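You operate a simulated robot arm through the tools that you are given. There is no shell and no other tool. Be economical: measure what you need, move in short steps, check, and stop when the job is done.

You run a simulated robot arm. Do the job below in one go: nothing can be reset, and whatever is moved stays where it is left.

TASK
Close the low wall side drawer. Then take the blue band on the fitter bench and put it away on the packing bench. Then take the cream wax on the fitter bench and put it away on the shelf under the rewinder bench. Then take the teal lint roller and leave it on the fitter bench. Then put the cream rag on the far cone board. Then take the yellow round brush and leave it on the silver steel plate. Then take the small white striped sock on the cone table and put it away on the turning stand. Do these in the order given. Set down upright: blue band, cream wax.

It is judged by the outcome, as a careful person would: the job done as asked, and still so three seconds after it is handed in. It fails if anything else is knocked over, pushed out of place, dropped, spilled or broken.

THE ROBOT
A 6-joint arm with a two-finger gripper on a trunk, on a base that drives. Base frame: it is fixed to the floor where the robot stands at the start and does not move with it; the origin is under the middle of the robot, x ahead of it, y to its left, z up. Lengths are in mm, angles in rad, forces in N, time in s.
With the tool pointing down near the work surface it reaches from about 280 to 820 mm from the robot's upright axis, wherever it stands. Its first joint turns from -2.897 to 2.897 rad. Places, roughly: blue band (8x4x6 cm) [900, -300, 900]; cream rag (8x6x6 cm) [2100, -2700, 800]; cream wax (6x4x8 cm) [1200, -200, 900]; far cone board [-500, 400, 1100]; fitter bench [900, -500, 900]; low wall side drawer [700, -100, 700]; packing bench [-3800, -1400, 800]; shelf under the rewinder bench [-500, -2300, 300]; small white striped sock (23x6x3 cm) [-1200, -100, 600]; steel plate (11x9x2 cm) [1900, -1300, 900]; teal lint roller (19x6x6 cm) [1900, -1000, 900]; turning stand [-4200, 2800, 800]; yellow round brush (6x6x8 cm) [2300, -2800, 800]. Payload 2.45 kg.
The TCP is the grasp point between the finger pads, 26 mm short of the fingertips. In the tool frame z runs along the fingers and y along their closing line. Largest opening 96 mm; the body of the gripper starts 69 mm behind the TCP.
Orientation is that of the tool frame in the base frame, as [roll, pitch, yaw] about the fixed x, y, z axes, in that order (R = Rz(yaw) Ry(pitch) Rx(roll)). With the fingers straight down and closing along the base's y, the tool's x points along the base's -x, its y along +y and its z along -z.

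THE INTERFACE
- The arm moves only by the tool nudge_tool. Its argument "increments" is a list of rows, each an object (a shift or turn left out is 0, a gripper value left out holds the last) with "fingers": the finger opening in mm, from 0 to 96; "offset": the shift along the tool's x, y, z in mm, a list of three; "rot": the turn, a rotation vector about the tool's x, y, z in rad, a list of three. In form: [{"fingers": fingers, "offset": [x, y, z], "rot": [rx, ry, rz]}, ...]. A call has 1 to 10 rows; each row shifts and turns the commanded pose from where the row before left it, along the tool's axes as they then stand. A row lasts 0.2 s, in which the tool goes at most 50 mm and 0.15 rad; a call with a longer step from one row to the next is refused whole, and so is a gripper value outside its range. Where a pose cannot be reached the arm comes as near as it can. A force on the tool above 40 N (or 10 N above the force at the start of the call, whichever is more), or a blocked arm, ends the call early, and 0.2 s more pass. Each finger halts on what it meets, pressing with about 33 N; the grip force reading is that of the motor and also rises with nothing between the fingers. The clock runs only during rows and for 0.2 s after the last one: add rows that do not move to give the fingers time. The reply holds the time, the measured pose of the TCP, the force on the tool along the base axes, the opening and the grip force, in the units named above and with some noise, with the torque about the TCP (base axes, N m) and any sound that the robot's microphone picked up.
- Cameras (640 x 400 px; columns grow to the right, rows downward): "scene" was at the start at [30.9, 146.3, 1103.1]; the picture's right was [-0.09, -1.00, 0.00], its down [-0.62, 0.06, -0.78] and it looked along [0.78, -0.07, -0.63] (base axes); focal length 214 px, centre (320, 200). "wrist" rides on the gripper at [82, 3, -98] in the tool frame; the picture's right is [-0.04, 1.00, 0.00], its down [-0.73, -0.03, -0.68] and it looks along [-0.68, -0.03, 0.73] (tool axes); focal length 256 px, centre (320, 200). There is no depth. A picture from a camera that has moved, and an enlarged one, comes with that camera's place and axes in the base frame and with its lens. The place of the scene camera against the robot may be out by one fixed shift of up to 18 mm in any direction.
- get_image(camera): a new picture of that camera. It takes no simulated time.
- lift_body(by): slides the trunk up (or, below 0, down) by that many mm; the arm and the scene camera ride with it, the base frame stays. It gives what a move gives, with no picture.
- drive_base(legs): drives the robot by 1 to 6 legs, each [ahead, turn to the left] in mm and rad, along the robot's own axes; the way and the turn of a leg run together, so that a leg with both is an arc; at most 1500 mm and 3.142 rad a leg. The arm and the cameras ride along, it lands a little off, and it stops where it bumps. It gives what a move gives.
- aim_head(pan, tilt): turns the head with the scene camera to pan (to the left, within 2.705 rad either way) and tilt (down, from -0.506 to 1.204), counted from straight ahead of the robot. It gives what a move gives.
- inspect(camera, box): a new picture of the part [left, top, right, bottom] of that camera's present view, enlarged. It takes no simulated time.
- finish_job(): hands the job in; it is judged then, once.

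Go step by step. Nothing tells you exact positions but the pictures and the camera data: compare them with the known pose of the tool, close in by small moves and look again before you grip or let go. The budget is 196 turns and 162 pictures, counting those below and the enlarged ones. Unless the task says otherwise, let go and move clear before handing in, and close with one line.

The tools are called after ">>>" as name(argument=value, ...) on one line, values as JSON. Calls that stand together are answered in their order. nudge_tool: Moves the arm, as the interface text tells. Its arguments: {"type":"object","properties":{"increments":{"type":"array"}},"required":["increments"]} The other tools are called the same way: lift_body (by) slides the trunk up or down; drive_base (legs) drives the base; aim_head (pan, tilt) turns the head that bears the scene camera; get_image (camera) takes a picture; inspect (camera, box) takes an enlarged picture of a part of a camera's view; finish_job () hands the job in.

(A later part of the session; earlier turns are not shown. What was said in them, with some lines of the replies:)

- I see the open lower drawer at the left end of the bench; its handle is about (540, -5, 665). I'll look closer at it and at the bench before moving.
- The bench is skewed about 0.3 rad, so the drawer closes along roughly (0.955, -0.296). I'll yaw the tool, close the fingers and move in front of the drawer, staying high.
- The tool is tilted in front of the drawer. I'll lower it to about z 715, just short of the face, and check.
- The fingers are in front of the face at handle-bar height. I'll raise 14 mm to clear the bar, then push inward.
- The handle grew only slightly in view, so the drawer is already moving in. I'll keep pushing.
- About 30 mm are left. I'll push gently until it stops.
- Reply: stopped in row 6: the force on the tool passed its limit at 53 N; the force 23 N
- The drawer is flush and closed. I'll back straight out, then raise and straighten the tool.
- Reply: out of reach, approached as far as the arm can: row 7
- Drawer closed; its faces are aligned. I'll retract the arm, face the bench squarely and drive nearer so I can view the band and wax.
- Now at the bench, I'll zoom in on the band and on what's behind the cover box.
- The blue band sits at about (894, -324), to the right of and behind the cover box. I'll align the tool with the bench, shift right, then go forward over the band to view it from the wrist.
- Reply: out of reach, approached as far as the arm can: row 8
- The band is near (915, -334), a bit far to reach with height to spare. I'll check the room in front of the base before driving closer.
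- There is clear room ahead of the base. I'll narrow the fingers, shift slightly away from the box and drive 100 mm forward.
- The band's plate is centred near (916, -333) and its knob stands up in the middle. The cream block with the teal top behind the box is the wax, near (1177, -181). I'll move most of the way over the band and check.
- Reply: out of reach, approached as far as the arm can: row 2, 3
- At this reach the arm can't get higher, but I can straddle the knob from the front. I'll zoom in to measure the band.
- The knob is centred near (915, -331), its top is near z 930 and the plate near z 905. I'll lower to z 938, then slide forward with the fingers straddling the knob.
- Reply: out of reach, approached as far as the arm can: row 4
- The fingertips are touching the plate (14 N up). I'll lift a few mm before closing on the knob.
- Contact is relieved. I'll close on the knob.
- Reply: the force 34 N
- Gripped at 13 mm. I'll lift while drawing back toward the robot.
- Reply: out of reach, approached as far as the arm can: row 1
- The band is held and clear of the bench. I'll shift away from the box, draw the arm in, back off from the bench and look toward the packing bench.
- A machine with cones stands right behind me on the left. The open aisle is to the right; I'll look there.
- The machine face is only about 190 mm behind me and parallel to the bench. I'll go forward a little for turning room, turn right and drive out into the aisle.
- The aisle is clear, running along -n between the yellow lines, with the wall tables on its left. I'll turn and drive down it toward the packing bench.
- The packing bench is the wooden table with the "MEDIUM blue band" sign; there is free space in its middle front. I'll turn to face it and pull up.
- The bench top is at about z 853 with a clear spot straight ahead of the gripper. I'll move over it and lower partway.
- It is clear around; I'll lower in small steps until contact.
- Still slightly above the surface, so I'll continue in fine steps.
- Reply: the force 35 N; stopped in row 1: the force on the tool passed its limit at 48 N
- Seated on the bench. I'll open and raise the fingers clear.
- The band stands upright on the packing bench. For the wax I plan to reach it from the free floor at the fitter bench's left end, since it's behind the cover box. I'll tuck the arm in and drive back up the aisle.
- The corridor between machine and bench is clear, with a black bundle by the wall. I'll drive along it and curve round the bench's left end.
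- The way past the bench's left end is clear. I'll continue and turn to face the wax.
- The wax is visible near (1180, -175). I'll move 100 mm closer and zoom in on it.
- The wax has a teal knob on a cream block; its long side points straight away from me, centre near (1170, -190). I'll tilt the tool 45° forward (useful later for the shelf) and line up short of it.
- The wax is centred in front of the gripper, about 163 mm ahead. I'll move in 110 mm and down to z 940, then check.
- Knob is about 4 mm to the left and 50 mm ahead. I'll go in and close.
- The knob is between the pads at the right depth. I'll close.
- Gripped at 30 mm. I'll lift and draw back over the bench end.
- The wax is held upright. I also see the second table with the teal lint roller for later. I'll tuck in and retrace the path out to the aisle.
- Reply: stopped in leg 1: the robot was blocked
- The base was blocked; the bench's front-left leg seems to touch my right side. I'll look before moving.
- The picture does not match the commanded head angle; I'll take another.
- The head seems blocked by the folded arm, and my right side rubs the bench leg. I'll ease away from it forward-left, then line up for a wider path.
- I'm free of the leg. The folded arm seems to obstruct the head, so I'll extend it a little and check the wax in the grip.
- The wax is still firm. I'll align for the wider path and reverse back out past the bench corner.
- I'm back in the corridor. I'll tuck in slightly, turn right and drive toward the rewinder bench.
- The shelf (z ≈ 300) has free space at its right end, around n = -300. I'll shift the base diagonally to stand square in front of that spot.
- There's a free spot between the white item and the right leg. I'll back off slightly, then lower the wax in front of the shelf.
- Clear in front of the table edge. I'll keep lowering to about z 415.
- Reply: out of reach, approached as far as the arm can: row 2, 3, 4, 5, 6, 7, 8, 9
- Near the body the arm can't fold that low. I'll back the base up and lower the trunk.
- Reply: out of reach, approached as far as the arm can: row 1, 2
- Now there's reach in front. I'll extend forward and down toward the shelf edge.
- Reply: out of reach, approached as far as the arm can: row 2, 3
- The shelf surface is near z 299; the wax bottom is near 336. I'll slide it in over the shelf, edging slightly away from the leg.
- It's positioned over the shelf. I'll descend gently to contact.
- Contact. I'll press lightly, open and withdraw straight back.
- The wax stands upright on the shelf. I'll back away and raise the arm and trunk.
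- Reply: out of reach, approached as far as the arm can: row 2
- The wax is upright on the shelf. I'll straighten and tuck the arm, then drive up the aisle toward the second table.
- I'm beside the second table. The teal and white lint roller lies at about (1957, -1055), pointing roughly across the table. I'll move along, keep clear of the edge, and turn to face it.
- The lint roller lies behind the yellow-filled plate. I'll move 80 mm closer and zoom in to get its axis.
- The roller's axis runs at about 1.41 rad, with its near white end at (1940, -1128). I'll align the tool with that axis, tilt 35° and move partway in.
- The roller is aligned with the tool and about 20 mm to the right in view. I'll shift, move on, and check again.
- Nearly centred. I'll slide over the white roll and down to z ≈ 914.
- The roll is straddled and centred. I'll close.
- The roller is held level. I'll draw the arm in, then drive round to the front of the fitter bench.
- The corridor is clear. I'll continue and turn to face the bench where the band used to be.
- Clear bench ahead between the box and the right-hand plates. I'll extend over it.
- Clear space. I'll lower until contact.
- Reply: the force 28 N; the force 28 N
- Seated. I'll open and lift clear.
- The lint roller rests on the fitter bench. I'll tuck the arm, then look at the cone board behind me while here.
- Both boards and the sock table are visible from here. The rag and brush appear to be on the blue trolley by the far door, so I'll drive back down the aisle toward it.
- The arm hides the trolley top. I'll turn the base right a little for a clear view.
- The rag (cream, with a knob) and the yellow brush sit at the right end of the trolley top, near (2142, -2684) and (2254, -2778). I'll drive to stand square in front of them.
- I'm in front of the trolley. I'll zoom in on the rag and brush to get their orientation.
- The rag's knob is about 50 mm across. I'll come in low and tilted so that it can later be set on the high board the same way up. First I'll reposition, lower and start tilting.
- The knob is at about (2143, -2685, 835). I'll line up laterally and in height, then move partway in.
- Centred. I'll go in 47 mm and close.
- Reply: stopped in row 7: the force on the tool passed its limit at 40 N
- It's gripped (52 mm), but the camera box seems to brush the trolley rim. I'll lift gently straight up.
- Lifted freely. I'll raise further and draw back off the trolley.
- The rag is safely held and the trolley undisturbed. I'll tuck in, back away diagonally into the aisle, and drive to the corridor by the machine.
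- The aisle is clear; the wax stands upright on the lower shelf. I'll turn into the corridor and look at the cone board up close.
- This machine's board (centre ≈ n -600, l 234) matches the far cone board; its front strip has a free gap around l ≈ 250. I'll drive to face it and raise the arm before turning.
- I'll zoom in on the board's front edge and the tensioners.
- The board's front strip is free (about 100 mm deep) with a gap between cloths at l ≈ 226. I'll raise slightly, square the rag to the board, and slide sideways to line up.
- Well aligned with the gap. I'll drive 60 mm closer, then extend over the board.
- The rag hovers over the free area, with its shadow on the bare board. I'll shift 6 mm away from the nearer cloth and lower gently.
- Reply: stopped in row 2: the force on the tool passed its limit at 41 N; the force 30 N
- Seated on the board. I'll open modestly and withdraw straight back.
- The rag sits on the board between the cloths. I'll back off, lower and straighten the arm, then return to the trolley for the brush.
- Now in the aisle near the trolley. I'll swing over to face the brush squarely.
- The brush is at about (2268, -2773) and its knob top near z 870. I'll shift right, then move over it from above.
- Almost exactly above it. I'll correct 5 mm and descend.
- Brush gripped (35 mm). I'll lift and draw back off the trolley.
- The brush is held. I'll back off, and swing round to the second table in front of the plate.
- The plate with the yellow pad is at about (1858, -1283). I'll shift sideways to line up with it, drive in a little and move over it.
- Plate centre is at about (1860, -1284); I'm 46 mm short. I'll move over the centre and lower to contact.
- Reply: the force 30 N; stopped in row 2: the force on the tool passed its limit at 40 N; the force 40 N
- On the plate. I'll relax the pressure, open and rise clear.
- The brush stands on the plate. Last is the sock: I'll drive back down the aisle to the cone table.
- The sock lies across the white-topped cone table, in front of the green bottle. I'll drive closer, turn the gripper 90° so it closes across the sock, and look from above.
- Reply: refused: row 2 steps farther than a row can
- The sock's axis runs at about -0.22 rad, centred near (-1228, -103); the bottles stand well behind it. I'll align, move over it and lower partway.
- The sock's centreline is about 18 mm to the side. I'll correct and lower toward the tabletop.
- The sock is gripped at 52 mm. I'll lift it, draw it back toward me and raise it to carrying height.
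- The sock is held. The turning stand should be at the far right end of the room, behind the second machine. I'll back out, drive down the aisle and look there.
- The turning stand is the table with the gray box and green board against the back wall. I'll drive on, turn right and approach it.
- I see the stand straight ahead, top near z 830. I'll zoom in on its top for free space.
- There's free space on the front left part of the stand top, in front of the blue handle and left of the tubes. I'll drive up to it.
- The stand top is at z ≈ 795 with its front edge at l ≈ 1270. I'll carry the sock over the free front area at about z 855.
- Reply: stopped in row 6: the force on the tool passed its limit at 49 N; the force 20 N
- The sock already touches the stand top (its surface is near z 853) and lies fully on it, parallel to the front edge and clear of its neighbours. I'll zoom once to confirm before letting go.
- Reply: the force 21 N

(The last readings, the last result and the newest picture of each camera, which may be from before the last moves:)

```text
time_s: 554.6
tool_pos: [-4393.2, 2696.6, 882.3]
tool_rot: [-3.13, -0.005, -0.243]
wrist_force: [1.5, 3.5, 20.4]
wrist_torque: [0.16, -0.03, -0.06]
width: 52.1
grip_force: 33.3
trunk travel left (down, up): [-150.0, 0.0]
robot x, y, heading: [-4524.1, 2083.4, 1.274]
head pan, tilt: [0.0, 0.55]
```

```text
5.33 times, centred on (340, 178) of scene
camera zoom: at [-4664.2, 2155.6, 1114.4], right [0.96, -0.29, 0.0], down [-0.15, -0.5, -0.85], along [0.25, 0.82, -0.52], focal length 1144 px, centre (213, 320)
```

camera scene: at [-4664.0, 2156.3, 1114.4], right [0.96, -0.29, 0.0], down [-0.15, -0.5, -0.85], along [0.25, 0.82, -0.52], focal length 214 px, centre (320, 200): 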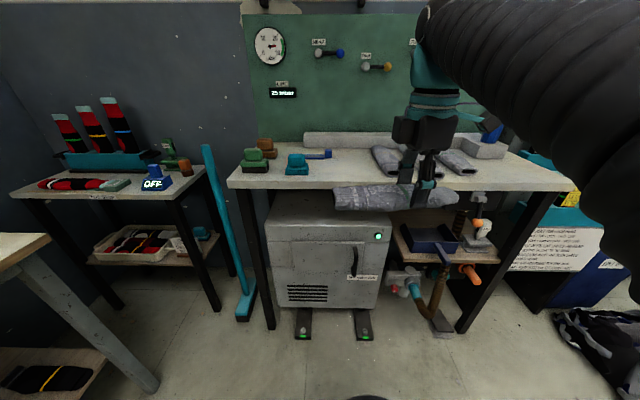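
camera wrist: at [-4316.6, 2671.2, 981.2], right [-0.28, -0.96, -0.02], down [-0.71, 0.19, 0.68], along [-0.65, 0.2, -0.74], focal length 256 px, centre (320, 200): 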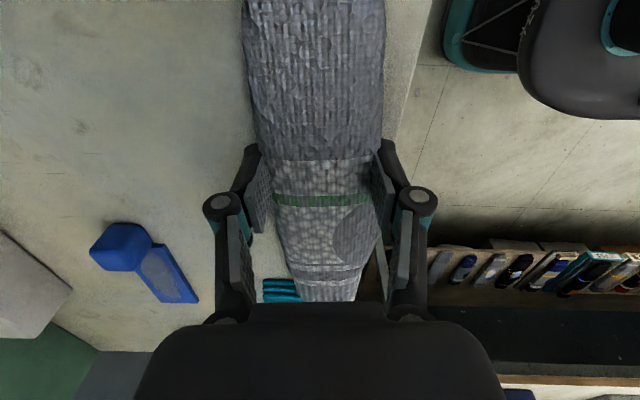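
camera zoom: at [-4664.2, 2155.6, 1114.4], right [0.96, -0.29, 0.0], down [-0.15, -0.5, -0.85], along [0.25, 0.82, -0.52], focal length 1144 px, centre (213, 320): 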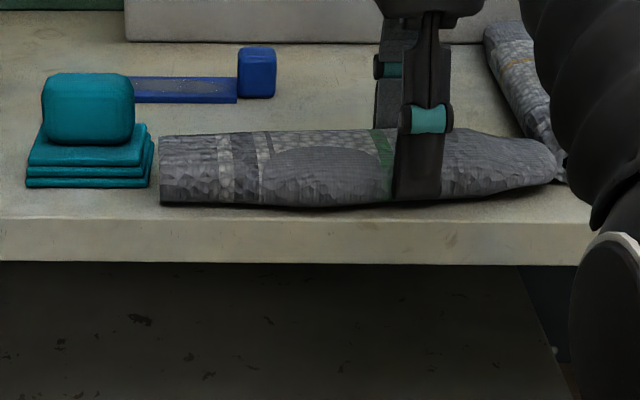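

Zoomed in, the toe of the sock overlaps the neighbouring gray sock, because the gap here is slightly too short for it lengthwise. I'll lift it, turn it 45° (toe to the back right) and place it diagonally in the free area.

>>> nudge_tool(increments=[{"offset": [0, 3, -10]}, {"offset": [0, 6, -15]}, {"offset": [0, 6, -15]}, {"rot": [0, 0, -0.131]}, {"rot": [0, 0, -0.131]}, {"rot": [0, 0, -0.131]}, {"rot": [0, 0, -0.131]}, {"rot": [0, 0, -0.131]}, {"rot": [0, 0, -0.13]}])

>>> inspect(camera="scene", box=[270, 125, 430, 225])

```text
time_s: 556.6
tool_pos: [-4397.7, 2680.9, 920.2]
tool_rot: [-3.139, -0.011, 0.544]
wrist_force: [-0.8, 0.0, -0.4]
wrist_torque: [0.04, -0.01, 0.02]
width: 52.3
grip_force: 32.6
trunk travel left (down, up): [-150.0, 0.0]
robot x, y, heading: [-4527.8, 2086.4, 1.268]
head pan, tilt: [0.0, 0.55]
```

```text
4.00 times, centred on (350, 175) of scene
camera zoom: at [-4664.0, 2156.3, 1114.3], right [0.96, -0.29, 0.0], down [-0.15, -0.5, -0.85], along [0.25, 0.82, -0.52], focal length 858 px, centre (200, 300)
```

zoom: 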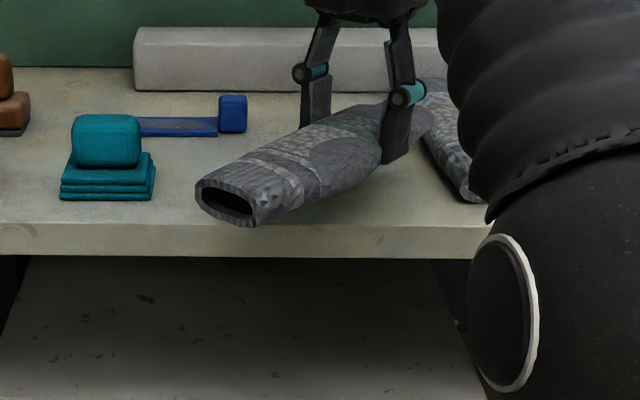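

That fits better. I'll drive 80 mm forward to bring it over the free area.

>>> drive_base(legs=[[80, 0]])

>>> inspect(camera="scene", box=[270, 125, 430, 225])

>>> get_image(camera="wrist")

```text
time_s: 557.7
tool_pos: [-4376.5, 2756.9, 921.2]
tool_rot: [-3.14, -0.01, 0.544]
wrist_force: [0.0, 1.0, -0.1]
wrist_torque: [0.0, -0.01, 0.0]
width: 51.9
grip_force: 32.5
trunk travel left (down, up): [-150.0, 0.0]
robot x, y, heading: [-4503.3, 2157.7, 1.278]
head pan, tilt: [0.0, 0.55]
```

```text
4.00 times, centred on (350, 175) of scene
camera zoom: at [-4641.5, 2230.7, 1114.3], right [0.96, -0.29, 0.0], down [-0.15, -0.5, -0.85], along [0.25, 0.82, -0.52], focal length 858 px, centre (200, 300)
```

zoom: 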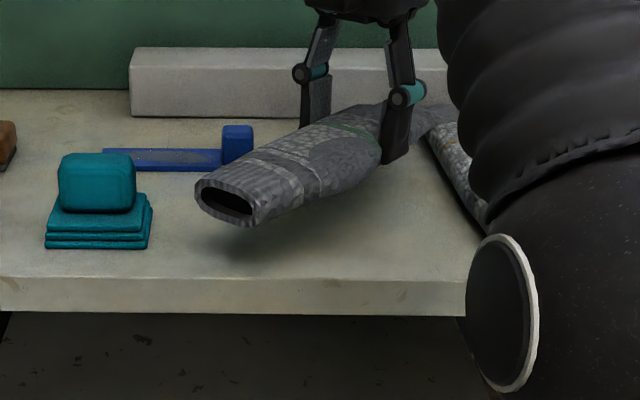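

```text
4 pictures are left
camera wrist: at [-4305.6, 2794.6, 1020.1], right [0.48, -0.88, 0.0], down [-0.65, -0.36, 0.67], along [-0.59, -0.32, -0.74], focal length 256 px, centre (320, 200)
```

wrist: 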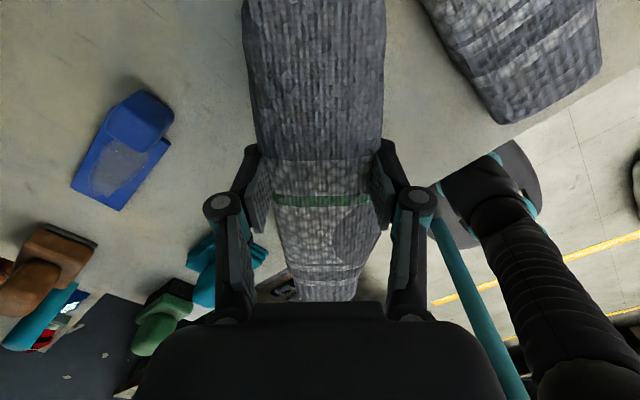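

There's clearance to the neighbouring sock, the blue handle and the teal brush. I'll shift 12 mm deeper and lower to contact.

>>> nudge_tool(increments=[{"offset": [5.7, -11.7, 8]}, {"offset": [0, 0, 12]}, {"offset": [0, 0, 8]}, {"offset": [0, 0, 0]}])

>>> nudge_tool(increments=[{"offset": [0, 0, 4]}, {"offset": [0, 0, 0]}])

>>> nudge_tool(increments=[{"offset": [0, 0, 3]}, {"offset": [0, 0, 0]}])

>>> nudge_tool(increments=[{"offset": [0, 0, 3]}, {"offset": [0, 0, 0]}])

```text
time_s: 558.7
tool_pos: [-4377.4, 2770.3, 891.4]
tool_rot: [-3.137, -0.01, 0.543]
wrist_force: [-0.4, 0.7, 0.2]
wrist_torque: [0.0, 0.03, -0.03]
width: 52.0
grip_force: 32.6
trunk travel left (down, up): [-150.0, 0.0]
robot x, y, heading: [-4502.3, 2161.5, 1.276]
head pan, tilt: [0.0, 0.55]
```

```text
time_s: 559.3
tool_pos: [-4376.6, 2770.0, 887.6]
tool_rot: [-3.137, -0.013, 0.544]
wrist_force: [0.1, 1.5, -1.3]
wrist_torque: [0.03, 0.0, 0.01]
width: 52.1
grip_force: 33.2
trunk travel left (down, up): [-150.0, 0.0]
robot x, y, heading: [-4505.2, 2161.3, 1.274]
head pan, tilt: [0.0, 0.55]
```

```text
time_s: 559.9
tool_pos: [-4376.7, 2770.1, 884.9]
tool_rot: [-3.138, -0.009, 0.546]
wrist_force: [0.2, 0.3, -0.5]
wrist_torque: [0.04, 0.0, 0.0]
width: 51.9
grip_force: 33.0
trunk travel left (down, up): [-150.0, 0.0]
robot x, y, heading: [-4506.7, 2160.4, 1.272]
head pan, tilt: [0.0, 0.55]
```

```text
time_s: 560.5
tool_pos: [-4376.9, 2769.8, 882.6]
tool_rot: [-3.138, -0.012, 0.545]
wrist_force: [-0.7, 1.0, 9.2]
wrist_torque: [-0.06, 0.59, -0.09]
width: 52.2
grip_force: 33.0
trunk travel left (down, up): [-150.0, 0.0]
robot x, y, heading: [-4506.7, 2160.1, 1.274]
head pan, tilt: [0.0, 0.55]
```

Contact. I'll press a touch more and check once.

>>> nudge_tool(increments=[{"offset": [0, 0, 1.5]}, {"offset": [0, 0, 0]}])

>>> inspect(camera="scene", box=[270, 125, 430, 225])

```text
time_s: 561.1
tool_pos: [-4376.6, 2768.4, 881.3]
tool_rot: [-3.135, -0.014, 0.544]
wrist_force: [1.3, 4.9, 24.6]
wrist_torque: [0.07, -0.01, -0.02]
width: 52.2
grip_force: 33.6
trunk travel left (down, up): [-150.0, 0.0]
robot x, y, heading: [-4507.0, 2157.2, 1.279]
head pan, tilt: [0.0, 0.55]
```

```text
4.00 times, centred on (350, 175) of scene
camera zoom: at [-4641.6, 2230.0, 1114.6], right [0.96, -0.29, 0.0], down [-0.15, -0.5, -0.85], along [0.25, 0.82, -0.52], focal length 858 px, centre (200, 300)
```

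zoom: 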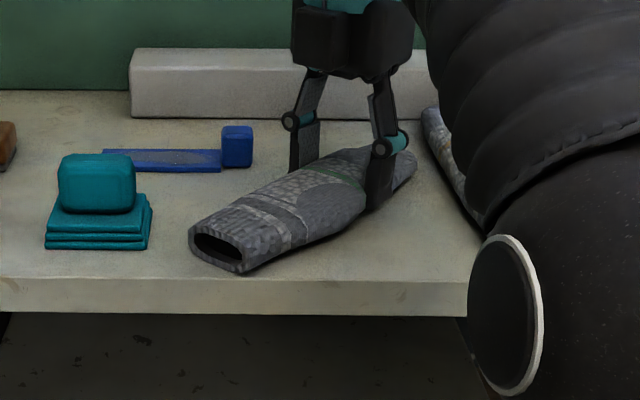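

The sock lies flat on the stand, clear of everything. I'll open, rise and withdraw.

>>> nudge_tool(increments=[{"offset": [0, 0, -1]}, {"fingers": 62}, {"fingers": 72}, {"fingers": 72}, {"offset": [0, 0, -15]}, {"offset": [0, 0, -20]}, {"offset": [-10, 16, -10]}])

>>> inspect(camera="scene", box=[270, 125, 430, 225])

```text
time_s: 562.7
tool_pos: [-4376.6, 2750.9, 926.9]
tool_rot: [-3.139, -0.01, 0.545]
wrist_force: [-0.1, 1.3, -0.1]
wrist_torque: [-0.03, -0.01, 0.02]
width: 71.5
grip_force: 0.2
trunk travel left (down, up): [-150.0, 0.0]
robot x, y, heading: [-4507.3, 2159.6, 1.278]
head pan, tilt: [0.0, 0.55]
```

```text
4.00 times, centred on (350, 175) of scene
camera zoom: at [-4641.4, 2231.1, 1114.3], right [0.96, -0.29, 0.0], down [-0.15, -0.5, -0.85], along [0.25, 0.82, -0.52], focal length 858 px, centre (200, 300)
```

zoom: 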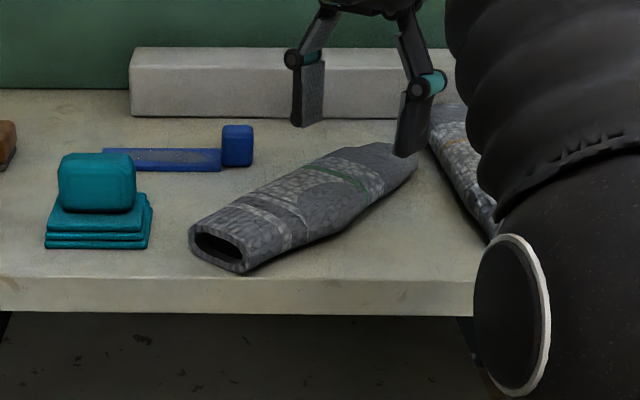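

The sock is released and lying flat on the stand. I'll back the base away to clear the arm, then hand in.

>>> drive_base(legs=[[-250, 0]])

>>> get_image(camera="scene")

```text
time_s: 564.5
tool_pos: [-4448.5, 2508.0, 926.6]
tool_rot: [-3.138, -0.011, 0.54]
wrist_force: [0.3, 0.6, -0.7]
wrist_torque: [-0.01, -0.02, -0.01]
width: 71.8
grip_force: 0.1
trunk travel left (down, up): [-150.0, 0.0]
robot x, y, heading: [-4577.8, 1920.5, 1.275]
head pan, tilt: [0.0, 0.55]
```

```text
1 pictures are left
camera scene: at [-4714.7, 1989.8, 1114.3], right [0.96, -0.29, 0.0], down [-0.15, -0.5, -0.85], along [0.25, 0.82, -0.52], focal length 214 px, centre (320, 200)
```

scene: 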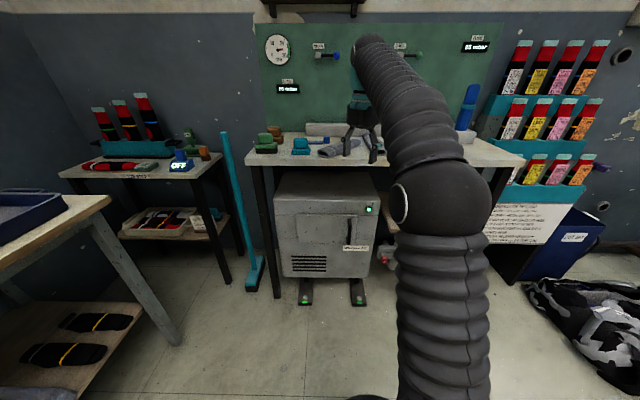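

The sock rests on the turning stand, the arm is clear, and all seven steps are done. I'm handing in.

>>> finish_job()

```text
The job is handed in.
```

All seven steps were done in the order given and the job is handed in. On the way round the fitter bench my base bumped its front-left leg; I saw no sign that the bench moved.
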